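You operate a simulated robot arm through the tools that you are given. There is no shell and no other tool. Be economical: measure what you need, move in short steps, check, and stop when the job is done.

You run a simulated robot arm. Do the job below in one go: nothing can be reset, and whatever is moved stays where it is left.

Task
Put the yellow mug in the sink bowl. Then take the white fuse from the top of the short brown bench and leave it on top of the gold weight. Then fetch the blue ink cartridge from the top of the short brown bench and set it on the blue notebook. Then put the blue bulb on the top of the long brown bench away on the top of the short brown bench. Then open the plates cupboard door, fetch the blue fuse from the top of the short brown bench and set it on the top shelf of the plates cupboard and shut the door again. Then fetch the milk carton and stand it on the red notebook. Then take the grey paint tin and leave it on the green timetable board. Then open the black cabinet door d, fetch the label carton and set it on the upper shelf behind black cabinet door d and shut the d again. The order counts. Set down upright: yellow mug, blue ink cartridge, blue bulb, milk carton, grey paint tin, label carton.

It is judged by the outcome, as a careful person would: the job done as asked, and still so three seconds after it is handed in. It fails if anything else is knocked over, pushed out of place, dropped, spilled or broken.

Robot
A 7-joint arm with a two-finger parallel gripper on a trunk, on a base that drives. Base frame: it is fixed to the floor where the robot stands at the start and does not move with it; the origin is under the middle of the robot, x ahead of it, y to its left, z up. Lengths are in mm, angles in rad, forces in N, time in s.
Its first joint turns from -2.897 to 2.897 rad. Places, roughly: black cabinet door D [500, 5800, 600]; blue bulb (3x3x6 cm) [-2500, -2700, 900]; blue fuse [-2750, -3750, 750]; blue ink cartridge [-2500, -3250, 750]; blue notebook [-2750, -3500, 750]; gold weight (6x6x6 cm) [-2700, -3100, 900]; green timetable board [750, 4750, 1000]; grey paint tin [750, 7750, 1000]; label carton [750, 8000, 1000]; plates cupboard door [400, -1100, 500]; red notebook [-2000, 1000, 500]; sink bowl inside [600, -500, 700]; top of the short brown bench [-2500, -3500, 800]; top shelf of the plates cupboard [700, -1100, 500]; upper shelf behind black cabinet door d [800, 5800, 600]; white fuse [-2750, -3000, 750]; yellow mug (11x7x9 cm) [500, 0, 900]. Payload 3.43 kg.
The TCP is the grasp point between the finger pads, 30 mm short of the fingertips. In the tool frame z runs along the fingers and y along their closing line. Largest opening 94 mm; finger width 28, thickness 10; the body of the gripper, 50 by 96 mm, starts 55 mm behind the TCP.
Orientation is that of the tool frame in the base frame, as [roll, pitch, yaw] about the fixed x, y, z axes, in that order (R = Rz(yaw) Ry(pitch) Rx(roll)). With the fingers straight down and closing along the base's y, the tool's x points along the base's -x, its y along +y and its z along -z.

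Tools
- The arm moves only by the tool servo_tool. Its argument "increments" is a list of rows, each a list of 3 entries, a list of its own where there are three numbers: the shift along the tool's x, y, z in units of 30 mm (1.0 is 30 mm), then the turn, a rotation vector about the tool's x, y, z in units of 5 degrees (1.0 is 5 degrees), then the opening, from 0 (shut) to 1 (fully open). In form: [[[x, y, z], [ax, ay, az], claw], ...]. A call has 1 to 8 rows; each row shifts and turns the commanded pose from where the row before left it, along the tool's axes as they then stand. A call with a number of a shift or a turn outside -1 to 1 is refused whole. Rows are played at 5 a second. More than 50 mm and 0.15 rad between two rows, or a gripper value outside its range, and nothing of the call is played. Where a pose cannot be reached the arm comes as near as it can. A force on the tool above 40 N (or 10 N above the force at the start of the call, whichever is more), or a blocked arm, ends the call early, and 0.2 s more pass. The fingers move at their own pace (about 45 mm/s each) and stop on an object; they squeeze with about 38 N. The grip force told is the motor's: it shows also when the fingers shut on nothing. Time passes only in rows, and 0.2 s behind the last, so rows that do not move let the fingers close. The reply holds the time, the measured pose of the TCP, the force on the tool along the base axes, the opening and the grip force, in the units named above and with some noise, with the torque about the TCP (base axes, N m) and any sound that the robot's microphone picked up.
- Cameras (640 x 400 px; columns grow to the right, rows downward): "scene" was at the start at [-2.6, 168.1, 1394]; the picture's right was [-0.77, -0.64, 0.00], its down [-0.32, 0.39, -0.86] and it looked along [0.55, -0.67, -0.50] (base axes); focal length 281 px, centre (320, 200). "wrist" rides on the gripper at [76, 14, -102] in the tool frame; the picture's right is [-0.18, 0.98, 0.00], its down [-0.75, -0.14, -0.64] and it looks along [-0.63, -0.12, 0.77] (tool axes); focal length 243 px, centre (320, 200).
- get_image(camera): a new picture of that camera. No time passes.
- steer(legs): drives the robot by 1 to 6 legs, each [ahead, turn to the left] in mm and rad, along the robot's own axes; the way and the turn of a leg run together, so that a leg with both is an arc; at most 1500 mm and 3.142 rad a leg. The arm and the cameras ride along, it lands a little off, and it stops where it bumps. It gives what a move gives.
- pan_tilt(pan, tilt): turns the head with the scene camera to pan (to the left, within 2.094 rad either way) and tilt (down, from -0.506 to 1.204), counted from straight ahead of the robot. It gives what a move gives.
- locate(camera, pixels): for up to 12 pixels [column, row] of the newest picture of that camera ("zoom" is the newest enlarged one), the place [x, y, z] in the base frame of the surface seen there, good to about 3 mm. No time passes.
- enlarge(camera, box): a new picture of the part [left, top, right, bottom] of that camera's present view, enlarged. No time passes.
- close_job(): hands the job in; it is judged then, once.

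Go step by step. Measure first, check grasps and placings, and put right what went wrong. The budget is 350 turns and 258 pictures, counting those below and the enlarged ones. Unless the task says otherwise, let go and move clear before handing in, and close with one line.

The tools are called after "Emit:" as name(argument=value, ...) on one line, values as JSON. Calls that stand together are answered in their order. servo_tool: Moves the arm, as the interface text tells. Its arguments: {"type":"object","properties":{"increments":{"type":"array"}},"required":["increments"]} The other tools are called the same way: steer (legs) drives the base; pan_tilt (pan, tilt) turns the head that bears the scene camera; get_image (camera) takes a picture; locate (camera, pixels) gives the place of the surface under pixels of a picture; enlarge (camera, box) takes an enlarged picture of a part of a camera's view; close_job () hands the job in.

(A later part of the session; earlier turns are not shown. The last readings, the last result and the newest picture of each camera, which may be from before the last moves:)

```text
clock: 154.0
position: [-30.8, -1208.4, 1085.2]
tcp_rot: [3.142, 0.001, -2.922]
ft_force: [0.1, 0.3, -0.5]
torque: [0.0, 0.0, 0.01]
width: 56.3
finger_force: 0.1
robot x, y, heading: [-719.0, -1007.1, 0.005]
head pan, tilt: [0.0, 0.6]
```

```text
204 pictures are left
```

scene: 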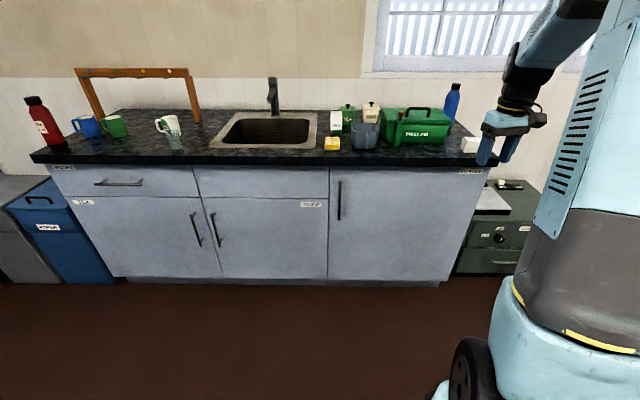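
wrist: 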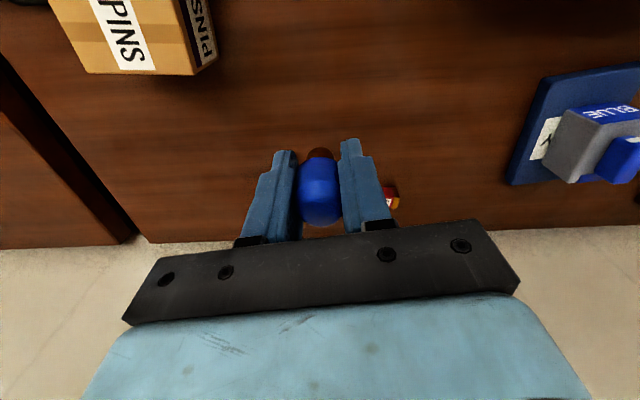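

We're at (−717,−1007) facing +x with the cupboards in view. I'll read the door labels.

Emit:
enlarge(camera="scene", box=[180, 150, 500, 300])

Emit:
locate(camera="zoom", pixels=[[320, 65], [320, 135], [302, 60], [565, 42], [300, 255], [530, 260], [420, 150], [550, 100], [264, 107]])

```text
2.00 times, centred on (340, 225) of scene
```

zoom: 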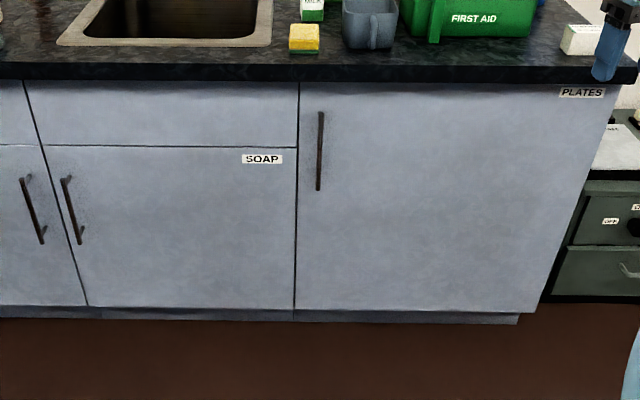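

```text
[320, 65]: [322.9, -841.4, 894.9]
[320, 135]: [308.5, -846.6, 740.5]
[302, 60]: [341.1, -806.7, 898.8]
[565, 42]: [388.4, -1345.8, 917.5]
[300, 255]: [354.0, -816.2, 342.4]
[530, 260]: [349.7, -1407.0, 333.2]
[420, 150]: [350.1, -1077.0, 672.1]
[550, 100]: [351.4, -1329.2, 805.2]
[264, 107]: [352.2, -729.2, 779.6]
```

The plates door's face is at x≈352, y −810 to −1415, with its vertical handle at (308,−847) on the left, so it is hinged on the right. I'll lower the tool to z≈720 and tilt it to point at the door, here in free space.

Emit:
servo_tool(increments=[[[0, 0, 0], [0, 0, 0.85], 0.6], [[0, 0, 0], [0, 0, 0.85], 0.6], [[0, 0, 0], [0, 0, 0.8], 0.6], [[0, 0.37, 0.67], [0, -1, 0], 0.6], [[0.058, 0.37, 0.667], [0, -1, 0], 0.6], [[0.116, 0.37, 0.66], [0, -1, 0], 0.6], [[0.173, 0.37, 0.647], [0, -1, 0], 0.6], [[0.229, 0.37, 0.63], [0, -1, 0], 0.6]])

Emit:
servo_tool(increments=[[[0.283, 0.37, 0.607], [0, -1, 0], 0.6], [[0.335, 0.37, 0.58], [0, -1, 0], 0.6], [[0.384, 0.37, 0.549], [0, -1, 0], 0.6], [[0.431, 0.37, 0.513], [0, -1, 0], 0.6], [[0.474, 0.37, 0.474], [0, -1, 0], 0.6], [[0.513, 0.37, 0.431], [0, -1, 0], 0.6], [[0.549, 0.37, 0.384], [0, -1, 0], 0.6], [[0.58, 0.37, 0.335], [0, -1, 0], 0.6]])

Emit:
servo_tool(increments=[[[0.607, 0.37, 0.283], [0, -1, 0], 0.6], [[0.63, 0.37, 0.229], [0, -1, 0], 0.6], [[0.647, 0.37, 0.173], [0, -1, 0], 0.6], [[0.66, 0.37, 0.116], [0, -1, 0], 0.6], [[0.667, 0.37, 0.058], [0, -1, 0], 0.6]])

Emit:
get_image(camera="scene")

```text
clock: 155.8
position: [-31.4, -1152.9, 985.3]
tcp_rot: [3.139, 0.439, -3.139]
ft_force: [-0.1, -0.1, 0.4]
torque: [-0.03, -0.01, -0.02]
width: 56.3
finger_force: 0.2
robot x, y, heading: [-720.2, -1009.2, 0.01]
head pan, tilt: [0.0, 0.6]
```

```text
clock: 157.6
position: [-30.9, -1063.9, 825.1]
tcp_rot: [3.14, 1.136, -3.141]
ft_force: [-0.3, 1.1, 0.3]
torque: [-0.01, -0.03, 0.0]
width: 56.3
finger_force: 0.0
robot x, y, heading: [-712.5, -1005.4, 0.013]
head pan, tilt: [0.0, 0.6]
```

```text
clock: 158.8
position: [-33.2, -1008.2, 723.4]
tcp_rot: [0.54, 1.568, 0.543]
ft_force: [0.1, 0.4, 0.0]
torque: [0.02, -0.01, -0.02]
width: 56.3
finger_force: 0.1
robot x, y, heading: [-715.1, -1007.8, 0.012]
head pan, tilt: [0.0, 0.6]
```

```text
202 pictures are left
```

scene: 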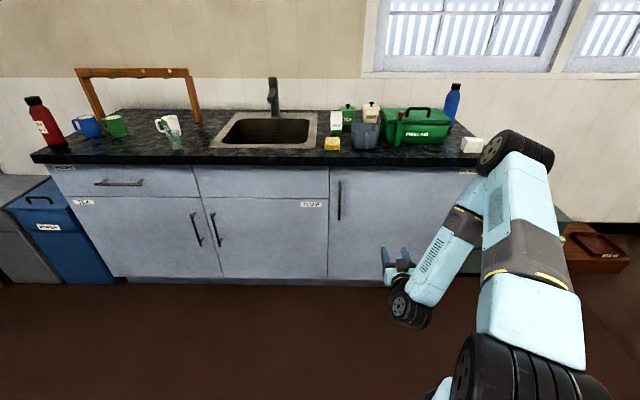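

The tool is horizontal at (−33,−1008,723). I'll drive the base forward-left so the fingers face the handle about 70 mm short of it.

Emit:
steer(legs=[[0, 0.53], [316, 0], [0, -0.53]])

Emit:
get_image(camera="scene")

Emit:
get_image(camera="wrist")

```text
clock: 164.3
position: [233.5, -855.1, 722.3]
tcp_rot: [-2.045, 1.571, -2.046]
ft_force: [-0.4, -0.2, -0.5]
torque: [0.01, 0.01, 0.02]
width: 56.6
finger_force: 0.0
robot x, y, heading: [-452.9, -835.6, 0.0]
head pan, tilt: [0.0, 0.6]
```

```text
201 pictures are left
```

scene: 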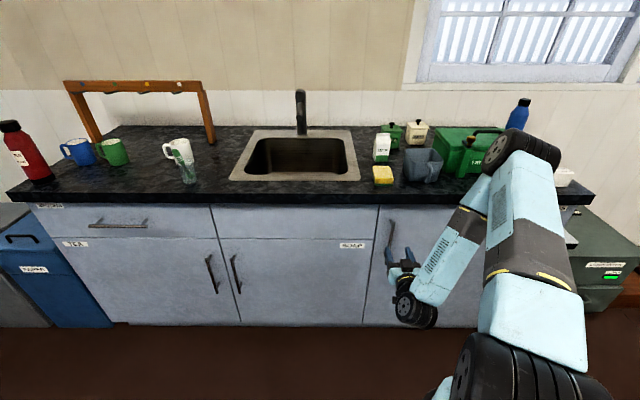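

```text
200 pictures are left
```

wrist: 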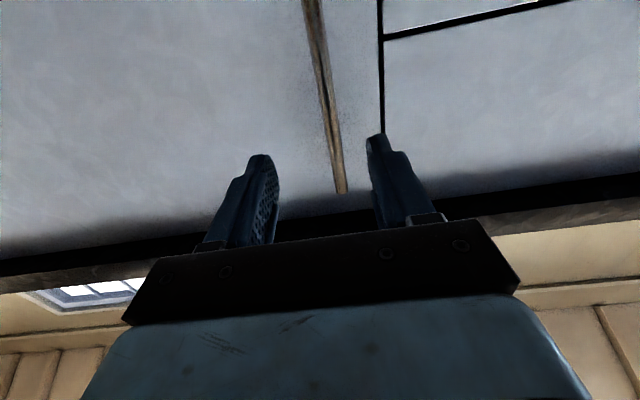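

The handle bar shows between the fingers in the wrist view, (313,0) to (342,190). I'll measure it.

Emit:
locate(camera="wrist", pixels=[[314, 20], [326, 90], [334, 140], [341, 180], [343, 190]])

Emit:
enlarge(camera="scene", box=[340, 190, 500, 290])

Emit:
locate(camera="zoom", pixels=[[208, 125], [202, 170], [195, 215], [205, 150]])

```text
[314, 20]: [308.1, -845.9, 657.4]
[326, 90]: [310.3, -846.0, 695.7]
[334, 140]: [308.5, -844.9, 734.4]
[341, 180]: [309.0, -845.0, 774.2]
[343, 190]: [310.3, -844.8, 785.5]
```

```text
4.00 times, centred on (420, 240) of scene
```

zoom: 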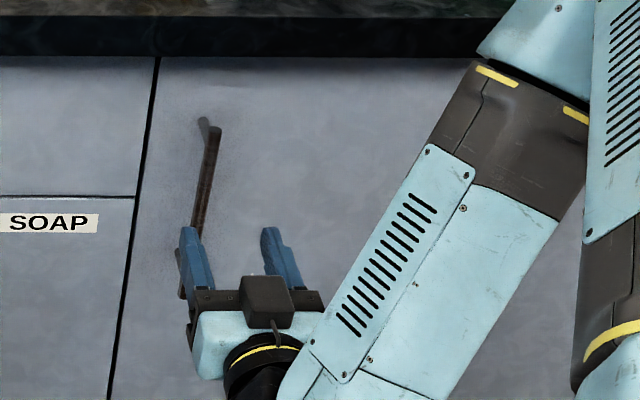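

```text
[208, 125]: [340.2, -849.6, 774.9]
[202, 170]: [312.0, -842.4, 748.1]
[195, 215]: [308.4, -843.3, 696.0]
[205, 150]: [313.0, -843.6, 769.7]
```

The bar is at (312,−845). I'll shift +10 mm in y, advance 74 mm so the tips stay 14 mm off the door, and close.

Emit:
servo_tool(increments=[[[0, 0.33, 0], [0, 0, 0], 0.6], [[0, 0, 0.8], [0, 0, 0], 0.6], [[0, 0, 0.8], [0, 0, 0], 0.6], [[0, 0, 0.85], [0, 0, 0], 0.6], [[0, 0, 0], [0, 0, 0], 0], [[0, 0, 0], [0, 0, 0], 0], [[0, 0, 0], [0, 0, 0], 0], [[0, 0, 0], [0, 0, 0], 0]])

```text
clock: 166.1
position: [307.8, -846.1, 722.6]
tcp_rot: [-0.168, 1.568, -0.174]
ft_force: [0.5, -19.0, 2.4]
torque: [0.32, 0.05, -0.12]
width: 11.8
finger_force: 39.4
robot x, y, heading: [-447.3, -834.4, -0.001]
head pan, tilt: [0.0, 0.6]
```

The bar is gripped (11.8 mm). I'll pull along the door's arc about the hinge near (352,−1412), turning with it, starting with 4 small steps.

Emit:
servo_tool(increments=[[[0, -0.082, -0.822], [-0.5, 0, 0], 0], [[0, -0.082, -0.822], [-0.5, 0, 0], 0], [[0, -0.082, -0.822], [-0.5, 0, 0], 0], [[0, -0.082, -0.822], [-0.5, 0, 0], 0]])

```text
clock: 167.1
position: [209.3, -860.6, 722.9]
tcp_rot: [0.017, 1.569, 0.188]
ft_force: [4.5, -21.3, 12.6]
torque: [-1.16, 0.17, -0.19]
width: 11.5
finger_force: 44.9
robot x, y, heading: [-450.2, -833.2, 0.0]
head pan, tilt: [0.0, 0.6]
```

The handle follows the arc as predicted with low forces. I'll continue to 30°.

Emit:
servo_tool(increments=[[[0, -0.082, -0.822], [-0.5, 0, 0], 0], [[0, -0.082, -0.822], [-0.5, 0, 0], 0], [[0, -0.082, -0.822], [-0.5, 0, 0], 0], [[0, -0.082, -0.822], [-0.5, 0, 0], 0], [[0, -0.082, -0.822], [-0.5, 0, 0], 0], [[0, -0.082, -0.822], [-0.5, 0, 0], 0], [[0, -0.082, -0.822], [-0.5, 0, 0], 0], [[0, -0.082, -0.822], [-0.5, 0, 0], 0]])

Emit:
get_image(camera="scene")

```text
clock: 168.0
position: [124.3, -887.6, 723.1]
tcp_rot: [1.651, 1.567, 1.979]
ft_force: [-2.7, 6.5, 0.1]
torque: [-1.31, -0.35, 0.22]
width: 11.6
finger_force: 45.1
robot x, y, heading: [-451.6, -833.8, 0.001]
head pan, tilt: [0.0, 0.6]
stopped in row 4: the force on the tool passed its limit at 42 N (the readings are from after the stop); the commanded pose is now the measured one
```

```text
198 pictures are left
```

scene: 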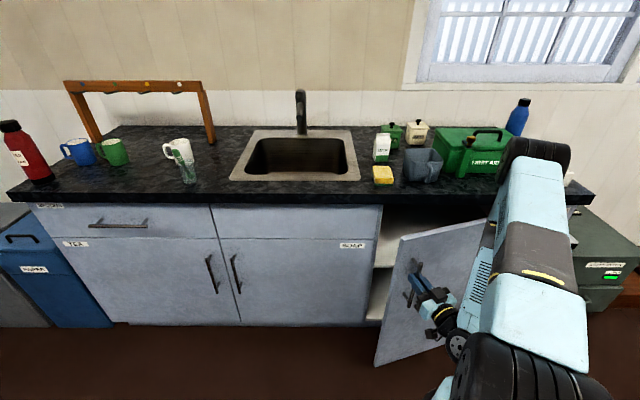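

The door is about 20° open; the force came from a small mismatch and is relieved now. I'll continue in shorter bursts.

Emit:
servo_tool(increments=[[[0, -0.082, -0.822], [-0.5, 0, 0], 0], [[0, -0.082, -0.822], [-0.5, 0, 0], 0], [[0, -0.082, -0.822], [-0.5, 0, 0], 0], [[0, -0.082, -0.822], [-0.5, 0, 0], 0]])

Emit:
servo_tool(increments=[[[0, -0.082, -0.822], [-0.5, 0, 0], 0], [[0, -0.082, -0.822], [-0.5, 0, 0], 0], [[0, -0.082, -0.822], [-0.5, 0, 0], 0], [[0, -0.082, -0.822], [-0.5, 0, 0], 0]])

```text
clock: 168.7
position: [73.0, -910.4, 723.2]
tcp_rot: [1.74, 1.563, 2.176]
ft_force: [-4.5, 7.5, -5.6]
torque: [-1.31, -0.41, 0.28]
width: 11.7
finger_force: 44.3
robot x, y, heading: [-453.0, -836.9, 0.004]
head pan, tilt: [0.0, 0.6]
stopped in row 3: the force on the tool passed its limit at 41 N (the readings are from after the stop); the commanded pose is now the measured one
```

```text
clock: 169.4
position: [27.3, -936.2, 722.6]
tcp_rot: [1.568, 1.561, 2.101]
ft_force: [-5.8, 9.5, -8.8]
torque: [-1.21, -0.61, 0.32]
width: 11.8
finger_force: 45.2
robot x, y, heading: [-448.9, -831.9, -0.001]
head pan, tilt: [0.0, 0.6]
stopped in row 3: the force on the tool passed its limit at 49 N (the readings are from after the stop); the commanded pose is now the measured one
```

Fitting the measured points puts the hinge nearer y≈−1440, so the radius is ~590 mm. I'll adjust the step and continue.

Emit:
servo_tool(increments=[[[0, -0.06, -0.857], [-0.5, 0, 0], 0], [[0, -0.08, -0.857], [-0.5, 0, 0], 0], [[0, -0.08, -0.857], [-0.5, 0, 0], 0], [[0, -0.08, -0.857], [-0.5, 0, 0], 0]])

Emit:
servo_tool(increments=[[[0, -0.08, -0.857], [-0.5, 0, 0], 0], [[0, -0.08, -0.857], [-0.5, 0, 0], 0], [[0, -0.08, -0.857], [-0.5, 0, 0], 0]])

Emit:
get_image(camera="scene")

```text
clock: 169.9
position: [1.8, -951.5, 722.4]
tcp_rot: [1.712, 1.558, 2.297]
ft_force: [-3.7, 4.5, -10.2]
torque: [-1.28, -0.51, 0.28]
width: 11.9
finger_force: 45.3
robot x, y, heading: [-451.9, -832.0, 0.0]
head pan, tilt: [0.0, 0.6]
stopped in row 2: the force on the tool passed its limit at 48 N (the readings are from after the stop); the commanded pose is now the measured one
```

```text
clock: 170.3
position: [-18.8, -965.3, 722.2]
tcp_rot: [1.795, 1.557, 2.427]
ft_force: [-5.4, 6.8, -8.4]
torque: [-1.24, -0.51, 0.27]
width: 11.9
finger_force: 45.1
robot x, y, heading: [-450.5, -833.0, -0.002]
head pan, tilt: [0.0, 0.6]
stopped in row 2: the force on the tool passed its limit at 47 N (the readings are from after the stop); the commanded pose is now the measured one
```

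```text
197 pictures are left
```

scene: 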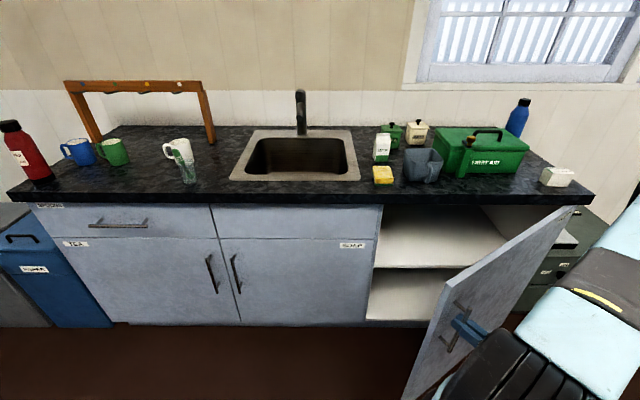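

The door is ~36° open, with a mid shelf visible inside. I'll let go, back off, and then push it wider from the inside with the tool pointing down.

Emit:
servo_tool(increments=[[[0, 0, 0], [0, 0, 0], 0.5], [[0, 0, 0], [0, 0, 0], 0.5], [[0, 0, 0], [0, 0, 0], 0.5], [[0, 0, -0.7], [0, 0, 0], 0.5], [[0, 0, -1], [0, 0, 0], 0.5], [[0, 0, -1], [0, 0, 0], 0.5]])

Emit:
get_image(camera="scene")

```text
clock: 171.7
position: [-85.3, -1013.5, 720.9]
tcp_rot: [1.719, 1.555, 2.348]
ft_force: [0.9, -0.7, 0.0]
torque: [0.02, -0.01, -0.02]
width: 46.7
finger_force: 0.1
robot x, y, heading: [-448.1, -832.6, 0.004]
head pan, tilt: [0.0, 0.6]
```

```text
196 pictures are left
```

scene: 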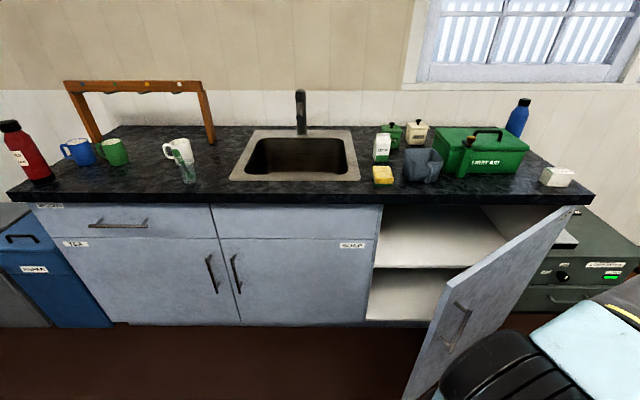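

I'll measure the door's edges and the shelf now visible.

Emit:
locate(camera="scene", pixels=[[440, 268], [440, 255], [375, 267], [440, 230], [440, 215], [375, 207], [577, 210], [447, 285], [405, 398], [440, 300], [545, 240], [420, 300]])

```text
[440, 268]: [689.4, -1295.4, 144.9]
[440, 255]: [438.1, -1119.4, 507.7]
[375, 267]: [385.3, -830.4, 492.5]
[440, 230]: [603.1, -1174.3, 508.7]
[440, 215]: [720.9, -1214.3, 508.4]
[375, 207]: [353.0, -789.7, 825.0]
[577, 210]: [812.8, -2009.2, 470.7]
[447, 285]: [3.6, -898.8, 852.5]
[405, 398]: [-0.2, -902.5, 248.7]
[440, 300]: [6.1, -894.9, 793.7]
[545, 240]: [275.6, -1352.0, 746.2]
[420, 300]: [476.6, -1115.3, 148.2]
```

The top shelf's surface is z≈508, from x≈390 inward. The door's free edge is at (4,−899), so it is about 31° open. I'll raise the arm and tilt the tool back to pointing down.

Emit:
servo_tool(increments=[[[-0.52, 0, 0], [0, 1, 0], 0], [[-0.518, 0, -0.045], [0, 1, 0], 0], [[-0.512, 0, -0.09], [0, 1, 0], 0], [[-0.502, 0, -0.135], [0, 1, 0], 0], [[-0.489, 0, -0.178], [0, 1, 0], 0], [[-0.471, 0, -0.22], [0, 1, 0], 0], [[-0.45, 0, -0.26], [0, 1, 0], 0], [[-0.426, 0, -0.298], [0, 1, 0], 0]])

Emit:
servo_tool(increments=[[[-0.398, 0, -0.334], [0, 1, 0], 0], [[-0.368, 0, -0.368], [0, 1, 0], 0], [[-0.334, 0, -0.398], [0, 1, 0], 0], [[-0.298, 0, -0.426], [0, 1, 0], 0], [[-0.26, 0, -0.45], [0, 1, 0], 0], [[-0.22, 0, -0.471], [0, 1, 0], 0], [[-0.178, 0, -0.489], [0, 1, 0], 0], [[-0.135, 0, -0.502], [0, 1, 0], 0]])

Emit:
servo_tool(increments=[[[-0.09, 0, -0.512], [0, 1, 0], 0], [[-0.045, 0, -0.518], [0, 1, 0], 0]])

Emit:
get_image(camera="scene")

```text
clock: 173.5
position: [-66.7, -1081.1, 825.4]
tcp_rot: [3.114, 0.87, -2.534]
ft_force: [0.5, 0.0, 0.0]
torque: [0.03, -0.02, 0.01]
width: 0.2
finger_force: 33.5
out of reach, approached as far as the arm can: row 3, 4, 5, 6, 7, 8
robot x, y, heading: [-454.1, -836.1, 0.006]
head pan, tilt: [0.0, 0.6]
```

```text
clock: 175.3
position: [-61.7, -1090.5, 948.2]
tcp_rot: [3.125, 0.171, -2.515]
ft_force: [0.1, 0.9, -0.5]
torque: [0.0, 0.01, 0.0]
width: 0.0
finger_force: 33.3
out of reach, approached as far as the arm can: row 1, 2
robot x, y, heading: [-448.9, -835.8, 0.003]
head pan, tilt: [0.0, 0.6]
```

```text
clock: 176.1
position: [-156.4, -1150.6, 973.8]
tcp_rot: [3.124, 0.0, -2.837]
ft_force: [-0.1, 0.0, 0.4]
torque: [-0.04, 0.01, -0.03]
width: 0.0
finger_force: 32.5
out of reach, approached as far as the arm can: row 1
robot x, y, heading: [-451.3, -836.7, -0.002]
head pan, tilt: [0.0, 0.6]
stopped in row 2: the arm was blocked; the commanded pose is now the measured one
```

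```text
195 pictures are left
```

scene: 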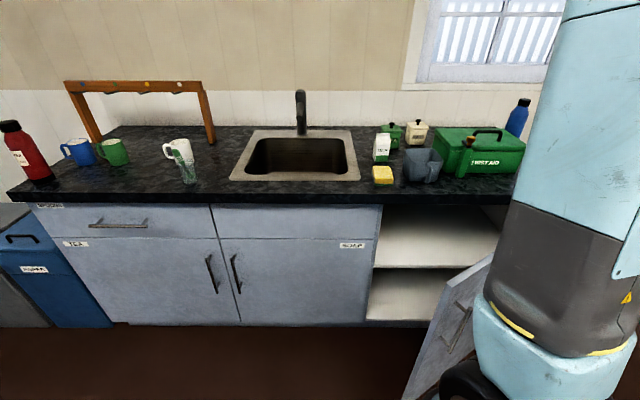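

The arm is too close in here (radius ~430). I'll back the base up 250 mm so the whole push stays in comfortable reach.

Emit:
steer(legs=[[-280, 0]])

Emit:
servo_tool(increments=[[[0, 0, -0.5], [0, 0, 0.9], 0], [[0, 0, -0.5], [0, 0, 0.9], 0], [[0, 0, -0.5], [0, 0, 0.9], 0], [[0, 0, 0], [0, 0, 0.8], 0]])

```text
clock: 178.1
position: [-442.9, -1150.6, 975.1]
tcp_rot: [3.122, -0.002, -2.836]
ft_force: [1.0, 0.4, -0.1]
torque: [0.0, 0.02, -0.01]
width: 0.1
finger_force: 33.0
robot x, y, heading: [-738.7, -832.8, 0.007]
head pan, tilt: [0.0, 0.6]
```

```text
clock: 179.1
position: [-440.4, -1150.9, 1018.6]
tcp_rot: [3.123, -0.008, 3.137]
ft_force: [-0.1, -0.1, -0.2]
torque: [-0.01, -0.03, 0.04]
width: 0.0
finger_force: 32.6
robot x, y, heading: [-738.1, -835.5, -0.0]
head pan, tilt: [0.0, 0.6]
```

Emit:
servo_tool(increments=[[[-0.908, 0.365, 0], [0, 0, 0], 0], [[-0.908, 0.365, 0], [0, 0, 0], 0], [[-0.908, 0.365, 0], [0, 0, 0], 0], [[-0.908, 0.365, 0], [0, 0, 0], 0], [[-0.908, 0.365, 0], [0, 0, 0], 0], [[-0.908, 0.365, 0], [0, 0, 0], 0], [[-0.908, 0.365, 0], [0, 0, 0], 0], [[-0.908, 0.365, 0], [0, 0, 0], 0]])

Emit:
servo_tool(increments=[[[-0.908, 0.365, 0], [0, 0, 0], 0], [[-0.908, 0.365, 0], [0, 0, 0], 0], [[-0.908, 0.365, 0], [0, 0, 0], 0], [[-0.908, 0.365, 0], [0, 0, 0], 0], [[-0.908, 0.365, 0], [0, 0, 0], 0], [[-0.908, 0.365, 0], [0, 0, 0], 0], [[-0.908, 0.365, 0], [0, 0, 0], 0], [[-0.908, 0.365, 0], [0, 0, 0], 0]])

Emit:
servo_tool(increments=[[[-0.908, 0.365, 0], [0, 0, 0], 0], [[-0.908, 0.365, 0], [0, 0, 0], 0], [[-0.908, 0.365, 0], [0, 0, 0], 0], [[-0.908, 0.365, 0], [0, 0, 0], 0]])

Emit:
get_image(camera="scene")

Emit:
get_image(camera="wrist")

```text
clock: 180.9
position: [-223.2, -1065.5, 1018.0]
tcp_rot: [3.122, -0.008, 3.141]
ft_force: [-0.6, 0.2, 0.0]
torque: [-0.01, -0.03, 0.02]
width: 0.0
finger_force: 33.5
robot x, y, heading: [-737.8, -832.3, 0.004]
head pan, tilt: [0.0, 0.6]
```

```text
clock: 182.7
position: [-6.3, -977.8, 1017.9]
tcp_rot: [3.124, -0.01, 3.141]
ft_force: [0.0, -0.5, 0.3]
torque: [0.0, 0.01, 0.0]
width: 0.3
finger_force: 32.8
robot x, y, heading: [-738.0, -835.1, 0.0]
head pan, tilt: [0.0, 0.6]
```

```text
clock: 183.7
position: [103.6, -933.4, 1019.9]
tcp_rot: [3.125, -0.006, 3.141]
ft_force: [-0.2, 0.3, -1.0]
torque: [-0.01, -0.02, -0.03]
width: 0.1
finger_force: 33.2
robot x, y, heading: [-737.4, -832.5, -0.001]
head pan, tilt: [0.0, 0.6]
```

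```text
194 pictures are left
```

scene: 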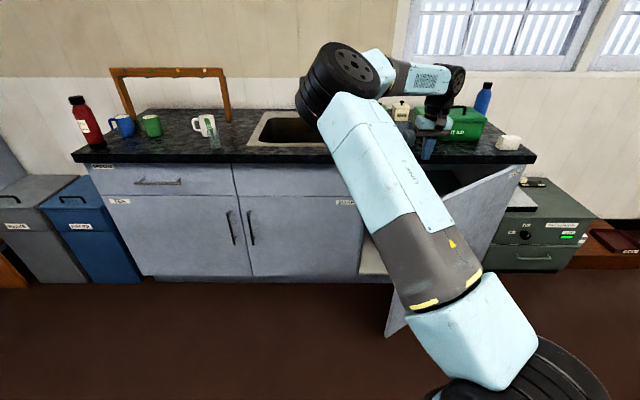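

```text
193 pictures are left
```

wrist: 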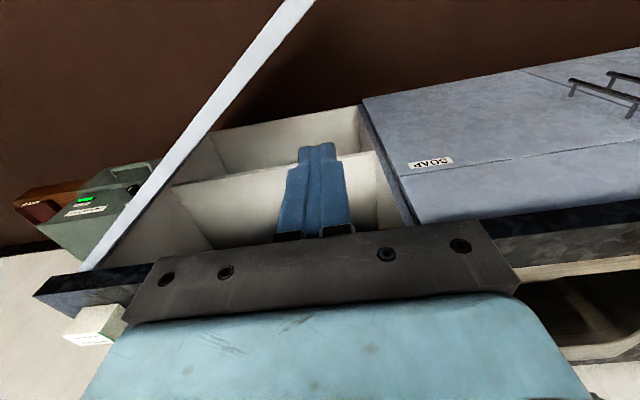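

The wrist view shows the door's top edge, (300,0) to (85,270), with the closed fingers on its inner side. I'll check their distance.

Emit:
locate(camera="wrist", pixels=[[290, 20], [255, 65], [225, 100], [180, 160], [130, 220], [310, 2]])

```text
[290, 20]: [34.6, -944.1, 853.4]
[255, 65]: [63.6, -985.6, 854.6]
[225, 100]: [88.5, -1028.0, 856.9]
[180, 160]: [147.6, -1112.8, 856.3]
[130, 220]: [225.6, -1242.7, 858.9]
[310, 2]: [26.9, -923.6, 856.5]
```

The fingers are about 64 mm inside the door line (door top z 856). I'll lower to z≈830 and sweep the door open along the arc.

Emit:
servo_tool(increments=[[[0, 0, 0.9], [0, 0, 0], 0], [[0, 0, 0.9], [0, 0, 0], 0], [[0, 0, 0.9], [0, 0, 0], 0], [[0, 0, 0.9], [0, 0, 0], 0], [[0, 0, 0.9], [0, 0, 0], 0], [[0, 0, 0.9], [0, 0, 0], 0], [[0, 0, 0.9], [0, 0, 0], 0]])

Emit:
servo_tool(increments=[[[0.856, -0.5, 0], [0, 0, 0], 0], [[0.856, -0.5, 0], [0, 0, 0], 0], [[0.856, -0.5, 0], [0, 0, 0], 0], [[0.81, -0.68, 0], [0, 0, 0], 0], [[0.81, -0.68, 0], [0, 0, 0], 0], [[0.81, -0.68, 0], [0, 0, 0], 0]])

Emit:
get_image(camera="scene")

```text
clock: 185.3
position: [102.6, -930.2, 829.9]
tcp_rot: [3.124, -0.01, 3.141]
ft_force: [-0.1, 0.5, 0.7]
torque: [0.02, -0.01, 0.02]
width: 0.0
finger_force: 32.8
robot x, y, heading: [-734.7, -836.1, 0.0]
head pan, tilt: [0.0, 0.6]
```

```text
clock: 186.7
position: [-48.0, -1036.8, 829.4]
tcp_rot: [3.123, -0.011, 3.141]
ft_force: [0.7, -0.1, 0.2]
torque: [-0.03, 0.02, 0.0]
width: 0.0
finger_force: 33.0
robot x, y, heading: [-734.4, -837.0, -0.001]
head pan, tilt: [0.0, 0.6]
```

```text
192 pictures are left
```

scene: 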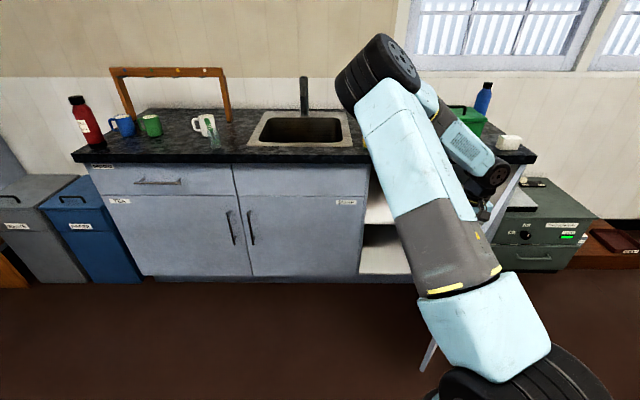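

The door is moving easily with the fingers. I'll continue the sweep.

Emit:
servo_tool(increments=[[[0.68, -0.81, 0], [0, 0, 0], 0], [[0.68, -0.81, 0], [0, 0, 0], 0], [[0.68, -0.81, 0], [0, 0, 0], 0], [[0.533, -0.911, 0], [0, 0, 0], 0], [[0.533, -0.911, 0], [0, 0, 0], 0], [[0.533, -0.911, 0], [0, 0, 0], 0]])

Emit:
servo_tool(increments=[[[0.267, -0.75, 0], [0, 0, 0], 0], [[0.267, -0.75, 0], [0, 0, 0], 0], [[0.267, -0.75, 0], [0, 0, 0], 0], [[0.267, -0.75, 0], [0, 0, 0], 0], [[0.142, -0.775, 0], [0, 0, 0], 0], [[0.142, -0.775, 0], [0, 0, 0], 0], [[0.142, -0.775, 0], [0, 0, 0], 0], [[0.142, -0.775, 0], [0, 0, 0], 0]])

Emit:
servo_tool(increments=[[[0, -0.8, 0], [0, 0, 0], 0], [[0, -0.8, 0], [0, 0, 0], 0], [[0, -0.8, 0], [0, 0, 0], 0], [[0, -0.8, 0], [0, 0, 0], 0]])

Emit:
get_image(camera="scene")

```text
clock: 188.1
position: [-156.5, -1190.5, 826.4]
tcp_rot: [3.123, -0.009, -3.141]
ft_force: [1.2, 0.5, 0.1]
torque: [0.01, 0.02, -0.02]
width: 0.1
finger_force: 32.8
robot x, y, heading: [-736.3, -835.5, 0.002]
head pan, tilt: [0.0, 0.6]
```

```text
clock: 189.9
position: [-209.3, -1375.3, 825.3]
tcp_rot: [3.123, -0.007, -3.141]
ft_force: [-0.5, 0.3, -0.1]
torque: [0.0, -0.01, -0.02]
width: 0.0
finger_force: 32.9
robot x, y, heading: [-738.2, -828.9, 0.0]
head pan, tilt: [0.0, 0.6]
```

```text
clock: 190.9
position: [-207.8, -1469.8, 824.1]
tcp_rot: [3.123, -0.007, 3.141]
ft_force: [0.8, 0.4, 0.1]
torque: [-0.03, -0.02, -0.01]
width: 0.0
finger_force: 32.8
robot x, y, heading: [-737.8, -835.4, -0.004]
head pan, tilt: [0.0, 0.6]
```

```text
191 pictures are left
```

scene: 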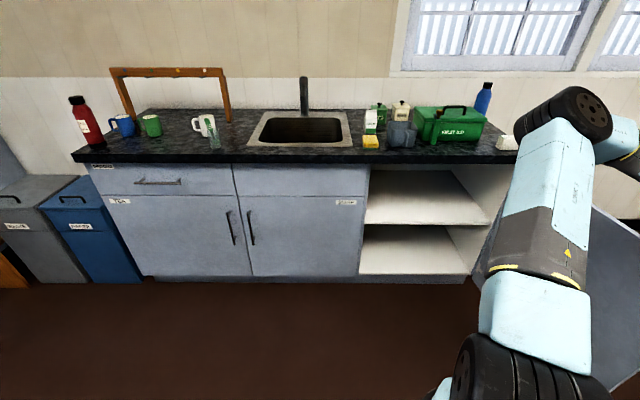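

The door stands wide open at 95° or more. I'll raise the arm clear of it and fold it in before driving back to the bench for the blue fuse.

Emit:
servo_tool(increments=[[[0, 0, -1], [0, 0, 0], 0.5], [[0, 0, -1], [0, 0, 0], 0.5], [[0, 0, -1], [0, 0, 0], 0.5], [[0, 0, -1], [0, 0, 0], 0.5], [[0.1, 0.95, -0.3], [0, 0, 0], 0.5], [[0.1, 0.95, -0.3], [0, 0, 0], 0.5], [[0.1, 0.95, -0.3], [0, 0, 0], 0.5], [[0.1, 0.95, -0.3], [0, 0, 0], 0.5]])

Emit:
servo_tool(increments=[[[0.1, 0.95, -0.3], [0, 0, 0], 0.5], [[0.1, 0.95, -0.3], [0, 0, 0], 0.5], [[0.1, 0.95, -0.3], [0, 0, 0], 0.5], [[0.1, 0.95, 0], [0, 0, 0], 0.5], [[0.1, 0.95, 0], [0, 0, 0], 0.5], [[0, 0.95, 0], [0, 0, 0], 0.5], [[0, 0.95, 0], [0, 0, 0], 0.5], [[0, 0.95, 0], [0, 0, 0], 0.5]])

Emit:
steer(legs=[[0, -1.995], [1450, 0], [1400, 0]])

```text
clock: 192.7
position: [-217.5, -1362.2, 980.6]
tcp_rot: [3.125, -0.009, 3.141]
ft_force: [-0.4, -0.1, 0.4]
torque: [0.04, -0.01, 0.0]
width: 46.9
finger_force: 0.0
robot x, y, heading: [-739.7, -837.5, 0.005]
head pan, tilt: [0.0, 0.6]
```

```text
clock: 194.5
position: [-235.5, -1134.0, 1010.6]
tcp_rot: [3.126, -0.009, 3.14]
ft_force: [0.3, -0.1, 0.0]
torque: [0.0, 0.0, 0.0]
width: 47.0
finger_force: 0.1
robot x, y, heading: [-736.5, -835.7, -0.003]
head pan, tilt: [0.0, 0.6]
```

```text
clock: 197.8
position: [-705.6, -1417.8, 1011.7]
tcp_rot: [3.123, -0.008, 2.154]
ft_force: [0.5, -0.3, 0.6]
torque: [-0.01, 0.0, -0.01]
width: 47.0
finger_force: 0.0
robot x, y, heading: [-683.3, -793.3, -1.034]
head pan, tilt: [0.0, 0.6]
stopped in leg 1: the robot was blocked; the commanded pose is now the measured one
```

Turns over about 1.0 rad in one leg seem to stop early; nothing is actually touching. I'll use shorter turns from here.

Emit:
steer(legs=[[0, -0.972], [1465, 0], [1465, 0], [0, -0.57], [0, -0.565]])

Emit:
pan_tilt(pan=0.2, tilt=0.6)

Emit:
get_image(camera="scene")

```text
clock: 200.4
position: [-1132.6, -1220.2, 1011.7]
tcp_rot: [3.123, -0.006, 1.376]
ft_force: [0.2, 1.0, 0.5]
torque: [0.03, 0.01, 0.02]
width: 47.0
finger_force: 0.1
robot x, y, heading: [-617.5, -803.8, -1.802]
head pan, tilt: [0.0, 0.6]
stopped in leg 1: the robot was blocked; the commanded pose is now the measured one
```

```text
clock: 201.1
position: [-1132.1, -1217.6, 1012.5]
tcp_rot: [3.124, -0.007, 1.373]
ft_force: [0.2, 0.4, 0.9]
torque: [-0.04, -0.03, 0.02]
width: 47.1
finger_force: 0.1
robot x, y, heading: [-621.5, -806.2, -1.8]
head pan, tilt: [0.201, 0.6]
```

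```text
190 pictures are left
```

scene: 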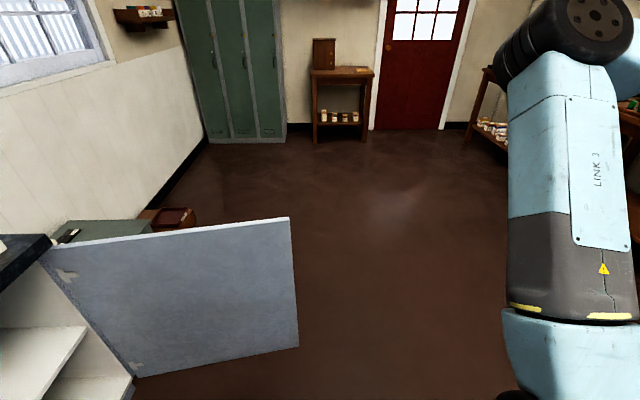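

Still unobstructed, only off by a little. I'll finish the turn and drive on.

Emit:
steer(legs=[[0, -0.228], [1470, 0], [1470, 0]])

Emit:
steer(legs=[[0, -0.56], [0, -0.555]])

Emit:
get_image(camera="scene")

```text
clock: 216.3
position: [-2471.8, -3754.1, 1011.9]
tcp_rot: [3.123, -0.006, 1.176]
ft_force: [0.4, 1.3, 0.8]
torque: [0.01, 0.01, 0.01]
width: 47.3
finger_force: 0.1
robot x, y, heading: [-1883.2, -3452.3, -2.0]
head pan, tilt: [0.201, 0.6]
```

```text
clock: 219.9
position: [-2467.2, -3130.5, 1012.1]
tcp_rot: [3.124, -0.009, 0.189]
ft_force: [-0.1, -0.3, -0.6]
torque: [0.04, 0.03, 0.01]
width: 47.0
finger_force: 0.0
robot x, y, heading: [-1876.9, -3529.4, -3.031]
head pan, tilt: [0.201, 0.6]
stopped in leg 2: the robot was blocked; the commanded pose is now the measured one
```

```text
189 pictures are left
```

scene: 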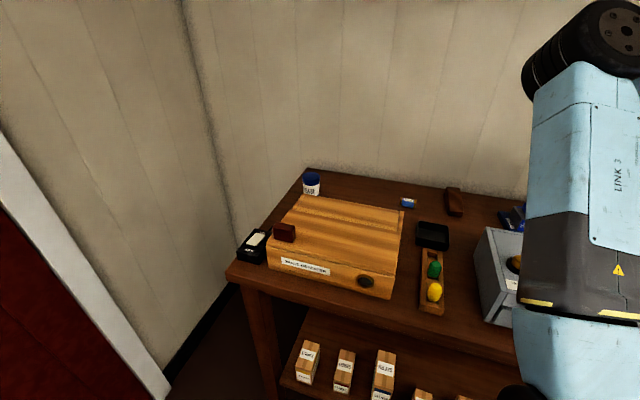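

We're at (−1877,−3529). The blue fuse lies along y, so I'll grip it end to end; then it can lie flat on the shelf with the tool horizontal. I'll move over it at yaw 0.

Emit:
servo_tool(increments=[[[0, 0, -0.5], [0, 0, 0.75], 0.75], [[0, 0, -0.5], [0, 0, 0.75], 0.75], [[0, 0, 0], [0, 0, 0.67], 0.75], [[-0.336, 0.921, 0], [0, 0, 0], 0.75], [[-0.336, 0.921, 0], [0, 0, 0], 0.75], [[-0.336, 0.921, 0], [0, 0, 0], 0.75], [[-0.336, 0.921, 0], [0, 0, 0], 0.75], [[-0.336, 0.921, 0], [0, 0, 0], 0.75]])

Emit:
servo_tool(increments=[[[-0.336, 0.921, 0], [0, 0, 0], 0.75], [[-0.336, 0.921, 0], [0, 0, 0], 0.75], [[-0.336, 0.921, 0], [0, 0, 0], 0.75], [[-0.336, 0.921, 0], [0, 0, 0], 0.75], [[-0.336, 0.921, 0], [0, 0, 0], 0.75], [[-0.336, 0.921, 0], [0, 0, 0], 0.75], [[-0.336, 0.921, 0], [0, 0, 0], 0.75], [[-0.336, 0.921, 0], [0, 0, 0], 0.75]])

Emit:
servo_tool(increments=[[[-0.336, 0.921, 0], [0, 0, 0], 0.75], [[-0.336, 0.921, 0], [0, 0, 0], 0.75], [[-0.336, 0.921, 0], [0, 0, 0], 0.75], [[-0.336, 0.921, 0], [0, 0, 0], 0.75], [[-0.336, 0.921, 0], [0, 0, 0], 0.75], [[-0.336, 0.921, 0], [0, 0, 0], 0.75], [[-0.336, 0.921, 0], [0, 0, 0], 0.75], [[-0.336, 0.921, 0], [0, 0, 0], 0.75]])

Emit:
get_image(camera="wrist")

```text
clock: 221.7
position: [-2519.9, -3268.0, 1042.6]
tcp_rot: [3.124, -0.012, -0.003]
ft_force: [0.4, 0.7, 0.2]
torque: [-0.01, 0.02, 0.02]
width: 70.4
finger_force: 0.1
robot x, y, heading: [-1876.2, -3520.5, -3.035]
head pan, tilt: [0.201, 0.6]
```

```text
clock: 223.5
position: [-2601.0, -3488.1, 1048.2]
tcp_rot: [3.126, -0.01, -0.003]
ft_force: [-0.1, -0.3, -1.2]
torque: [0.02, 0.04, 0.01]
width: 70.6
finger_force: 0.0
robot x, y, heading: [-1876.4, -3527.0, -3.028]
head pan, tilt: [0.201, 0.6]
```

```text
clock: 225.3
position: [-2681.7, -3712.0, 1048.9]
tcp_rot: [3.124, -0.014, -0.003]
ft_force: [1.1, 0.4, -0.6]
torque: [-0.03, -0.03, -0.01]
width: 70.4
finger_force: 0.1
robot x, y, heading: [-1878.1, -3527.1, -3.031]
head pan, tilt: [0.201, 0.6]
```

```text
188 pictures are left
```

wrist: 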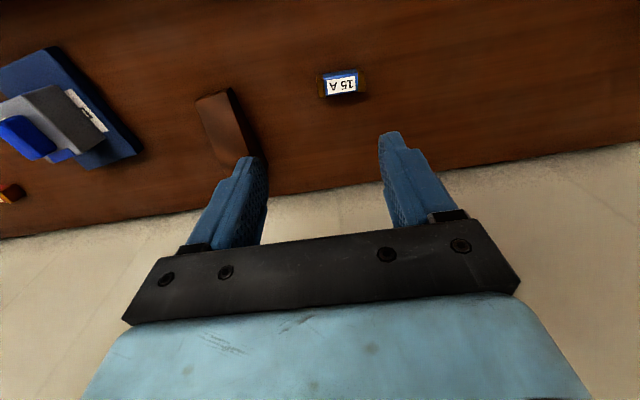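

Emit:
enlarge(camera="wrist", box=[290, 50, 400, 120])

Emit:
locate(camera="wrist", pixels=[[320, 85], [363, 82], [342, 73], [342, 83], [342, 93], [322, 96], [258, 145], [400, 170]])

```text
5.71 times, centred on (345, 85) of wrist
```

zoom: 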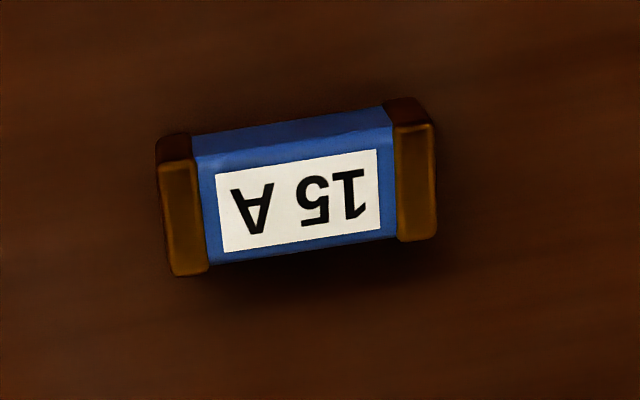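

```text
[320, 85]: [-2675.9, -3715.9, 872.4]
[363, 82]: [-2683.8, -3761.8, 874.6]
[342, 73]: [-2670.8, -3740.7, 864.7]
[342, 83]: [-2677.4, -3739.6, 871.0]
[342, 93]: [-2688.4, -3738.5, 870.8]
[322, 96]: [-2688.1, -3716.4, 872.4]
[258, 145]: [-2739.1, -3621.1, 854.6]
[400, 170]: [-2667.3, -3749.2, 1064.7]
```

Emit:
locate(camera="zoom", pixels=[[163, 170], [175, 270], [430, 128], [434, 234], [300, 203], [205, 215], [395, 185]])

```text
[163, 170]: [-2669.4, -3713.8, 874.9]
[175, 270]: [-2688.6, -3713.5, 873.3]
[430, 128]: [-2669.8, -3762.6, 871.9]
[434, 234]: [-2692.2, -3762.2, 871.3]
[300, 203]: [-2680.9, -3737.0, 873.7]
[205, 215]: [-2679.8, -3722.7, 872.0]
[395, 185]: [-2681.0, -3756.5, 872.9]
```

The fuse spans x −2670…−2690, y −3714…−3762. I'll set the TCP at (−2688,−3738), i.e. 8 mm off-centre so the fuse sticks out below the fingers later, level the tool, and descend to z≈883.

Emit:
servo_tool(increments=[[[-0.2, 0.87, 0], [0.2, -0.14, 0], 0.75], [[0, 0, 1], [0, 0, 0], 0.75], [[0, 0, 1], [0, 0, 0], 0.75], [[0, 0, 1], [0, 0, 0], 0.75], [[0, 0, 1], [0, 0, 0], 0.75], [[0, 0, 1], [0, 0, 0], 0.75], [[0, 0, 0.2], [0, 0, 0], 0.75]])

Emit:
get_image(camera="wrist")

```text
clock: 226.9
position: [-2687.4, -3736.7, 894.8]
tcp_rot: [3.14, 0.0, -0.002]
ft_force: [-0.2, -0.5, 0.5]
torque: [0.0, -0.01, -0.03]
width: 70.7
finger_force: 0.0
robot x, y, heading: [-1876.1, -3524.6, -3.029]
head pan, tilt: [0.201, 0.6]
```

```text
186 pictures are left
```

wrist: 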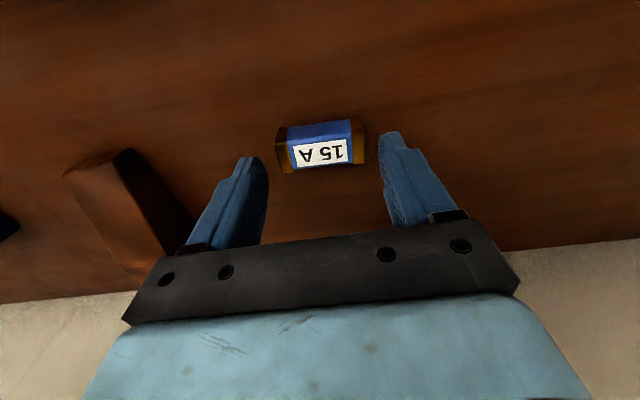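

Emit:
servo_tool(increments=[[[0, 0, 0.4], [0, 0, 0], 0.75], [[0, 0, 0], [0, 0, 0], 0.3], [[0, 0, 0], [0, 0, 0], 0], [[0, 0, 0], [0, 0, 0], 0], [[0, 0, 0], [0, 0, 0], 0]])

Emit:
servo_tool(increments=[[[0, 0, -0.5], [0, 0, 0], 0], [[0, 0, -1], [0, 0, 0], 0], [[0, 0, -1], [0, 0, 0], 0], [[0, 0, -1], [0, 0, 0], 0], [[0, 0, -1], [0, 0, 0], 0], [[0, 0, -0.8], [0, 0, 0], 0]])

Emit:
get_image(camera="wrist")

```text
clock: 228.1
position: [-2686.4, -3735.8, 882.5]
tcp_rot: [3.14, 0.004, -0.002]
ft_force: [0.0, -0.7, 0.8]
torque: [0.01, -0.01, 0.0]
width: 50.9
finger_force: 37.8
robot x, y, heading: [-1878.3, -3527.1, -3.029]
head pan, tilt: [0.201, 0.6]
```

```text
clock: 229.5
position: [-2688.5, -3736.3, 1041.8]
tcp_rot: [-3.141, 0.0, -0.001]
ft_force: [0.1, -0.7, -0.7]
torque: [-0.01, -0.01, -0.02]
width: 50.9
finger_force: 38.0
robot x, y, heading: [-1879.1, -3524.6, -3.032]
head pan, tilt: [0.201, 0.6]
```

```text
185 pictures are left
```

wrist: 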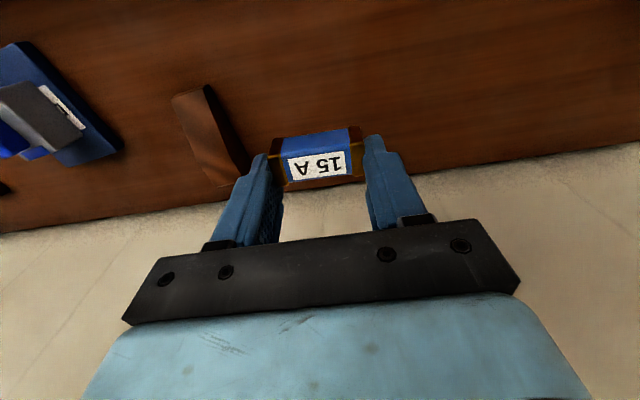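

The fuse is held end to end (50.9 mm). I'll pull the arm in and drive back toward the cupboard in short turns.

Emit:
servo_tool(increments=[[[1, 0, 0], [0, 0, 0], 0], [[1, 0, 0], [0, 0, 0], 0], [[1, 0, 0], [0, 0, 0], 0], [[1, 0, 0], [0, 0, 0], 0], [[1, 0, 0], [0, 0, 0], 0], [[1, 0, 0], [0, 0, 0], 0], [[1, 0, 0], [0, 0, 0], 0], [[1, 0, 0], [0, 0, 0], 0]])

Emit:
steer(legs=[[-350, 0], [0, -0.67], [0, -0.67], [0, -0.66]])

```text
clock: 231.3
position: [-2447.9, -3736.9, 1039.5]
tcp_rot: [-3.139, 0.002, 0.0]
ft_force: [-0.8, 0.2, -0.3]
torque: [-0.02, -0.03, -0.03]
width: 50.5
finger_force: 37.0
robot x, y, heading: [-1874.6, -3524.4, -3.026]
head pan, tilt: [0.201, 0.6]
```

```text
clock: 237.4
position: [-1897.6, -2993.7, 1040.4]
tcp_rot: [-3.14, 0.002, -1.285]
ft_force: [-1.2, -0.3, -0.5]
torque: [-0.03, -0.07, 0.02]
width: 50.5
finger_force: 37.9
robot x, y, heading: [-1603.6, -3514.7, 1.931]
head pan, tilt: [0.201, 0.6]
stopped in leg 3: the robot was blocked; the commanded pose is now the measured one
```

Emit:
steer(legs=[[0, -0.685], [1337, 0], [1337, 0]])

Emit:
steer(legs=[[0, -0.62], [0, -0.62]])

Emit:
pan_tilt(pan=0.0, tilt=0.6)

Emit:
get_image(camera="scene")

```text
clock: 252.7
position: [-737.6, -358.1, 1041.3]
tcp_rot: [-3.14, 0.002, -1.929]
ft_force: [-0.6, 0.6, 0.2]
torque: [-0.01, -0.02, -0.04]
width: 50.5
finger_force: 38.1
robot x, y, heading: [-819.5, -949.9, 1.278]
head pan, tilt: [0.201, 0.6]
```

```text
clock: 256.9
position: [-225.6, -828.6, 1043.4]
tcp_rot: [-3.142, -0.002, 3.125]
ft_force: [-0.5, 1.9, -1.0]
torque: [-0.06, -0.03, 0.01]
width: 50.7
finger_force: 37.9
robot x, y, heading: [-815.1, -866.8, 0.014]
head pan, tilt: [0.201, 0.6]
stopped in leg 2: the robot was blocked; the commanded pose is now the measured one
```

```text
clock: 257.7
position: [-226.7, -829.4, 1041.9]
tcp_rot: [3.141, 0.001, 3.125]
ft_force: [0.6, -0.9, -0.5]
torque: [0.03, -0.01, -0.02]
width: 50.6
finger_force: 38.1
robot x, y, heading: [-820.6, -870.6, 0.008]
head pan, tilt: [0.0, 0.6]
```

```text
184 pictures are left
```

scene: 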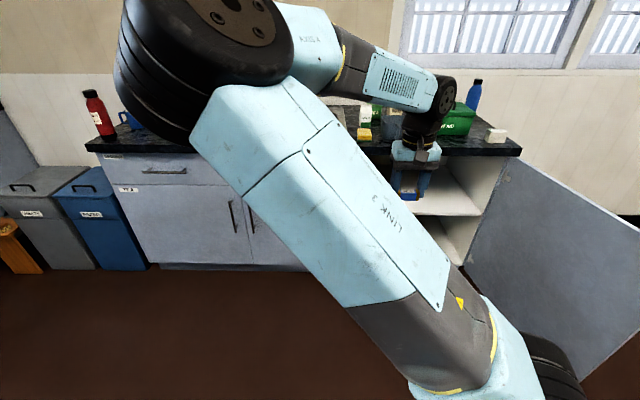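

At (−818,−869) facing the open cupboard. I'll tilt the tool to horizontal while lowering to z≈560, still out in the open.

Emit:
servo_tool(increments=[[[-0.19, 0, 0.89], [0, -1, 0], 0], [[-0.111, 0, 0.904], [0, -1, 0], 0], [[-0.032, 0, 0.909], [0, -1, 0], 0], [[0.046, 0, 0.909], [0, -1, 0], 0], [[0.125, 0, 0.901], [0, -1, 0], 0], [[0.204, 0, 0.887], [0, -1, 0], 0], [[0.28, 0, 0.866], [0, -1, 0], 0], [[0.354, 0, 0.838], [0, -1, 0], 0]])

Emit:
servo_tool(increments=[[[0.426, 0, 0.804], [0, -1, 0], 0], [[0.495, 0, 0.763], [0, -1, 0], 0], [[0.56, 0, 0.718], [0, -1, 0], 0], [[0.62, 0, 0.666], [0, -1, 0], 0], [[0.676, 0, 0.61], [0, -1, 0], 0], [[0.727, 0, 0.548], [0, -1, 0], 0], [[0.771, 0, 0.483], [0, -1, 0], 0], [[0.811, 0, 0.414], [0, -1, 0], 0]])

Emit:
servo_tool(increments=[[[0.843, 0, 0.342], [0, -1, 0], 0], [[0.87, 0, 0.267], [0, -1, 0], 0]])

Emit:
get_image(camera="scene")

Emit:
get_image(camera="wrist")

```text
clock: 259.5
position: [-173.4, -831.0, 829.9]
tcp_rot: [-3.139, 0.698, 3.125]
ft_force: [-0.8, -0.6, 0.7]
torque: [0.02, 0.03, 0.01]
width: 50.4
finger_force: 38.3
out of reach, approached as far as the arm can: row 8
robot x, y, heading: [-818.6, -862.2, 0.014]
head pan, tilt: [0.0, 0.6]
```

```text
clock: 261.3
position: [-123.3, -831.3, 613.8]
tcp_rot: [-3.136, 1.398, 3.132]
ft_force: [-0.4, -0.8, 0.5]
torque: [-0.02, 0.04, 0.0]
width: 50.4
finger_force: 37.8
out of reach, approached as far as the arm can: row 1
robot x, y, heading: [-818.4, -867.1, 0.014]
head pan, tilt: [0.0, 0.6]
```

```text
clock: 261.9
position: [-111.5, -831.7, 561.5]
tcp_rot: [-0.473, 1.567, -0.488]
ft_force: [0.0, 0.0, -0.7]
torque: [0.01, 0.04, 0.01]
width: 50.7
finger_force: 38.2
robot x, y, heading: [-817.0, -867.9, 0.016]
head pan, tilt: [0.0, 0.6]
```

```text
183 pictures are left
```

scene: 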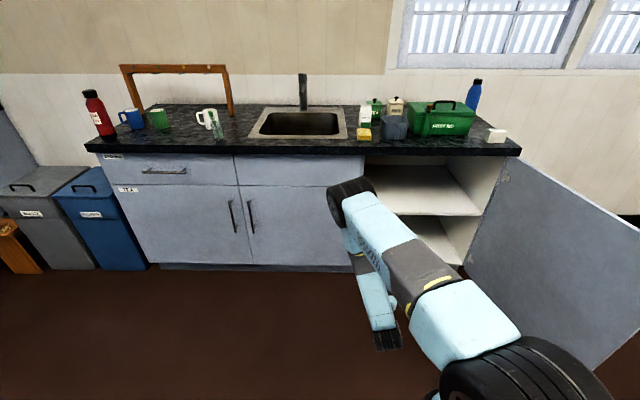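

```text
182 pictures are left
```

wrist: 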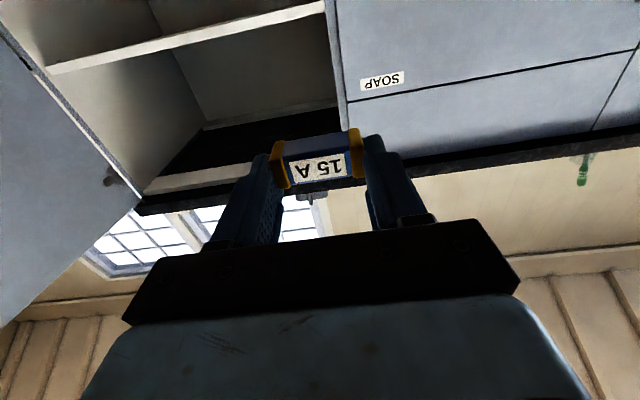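

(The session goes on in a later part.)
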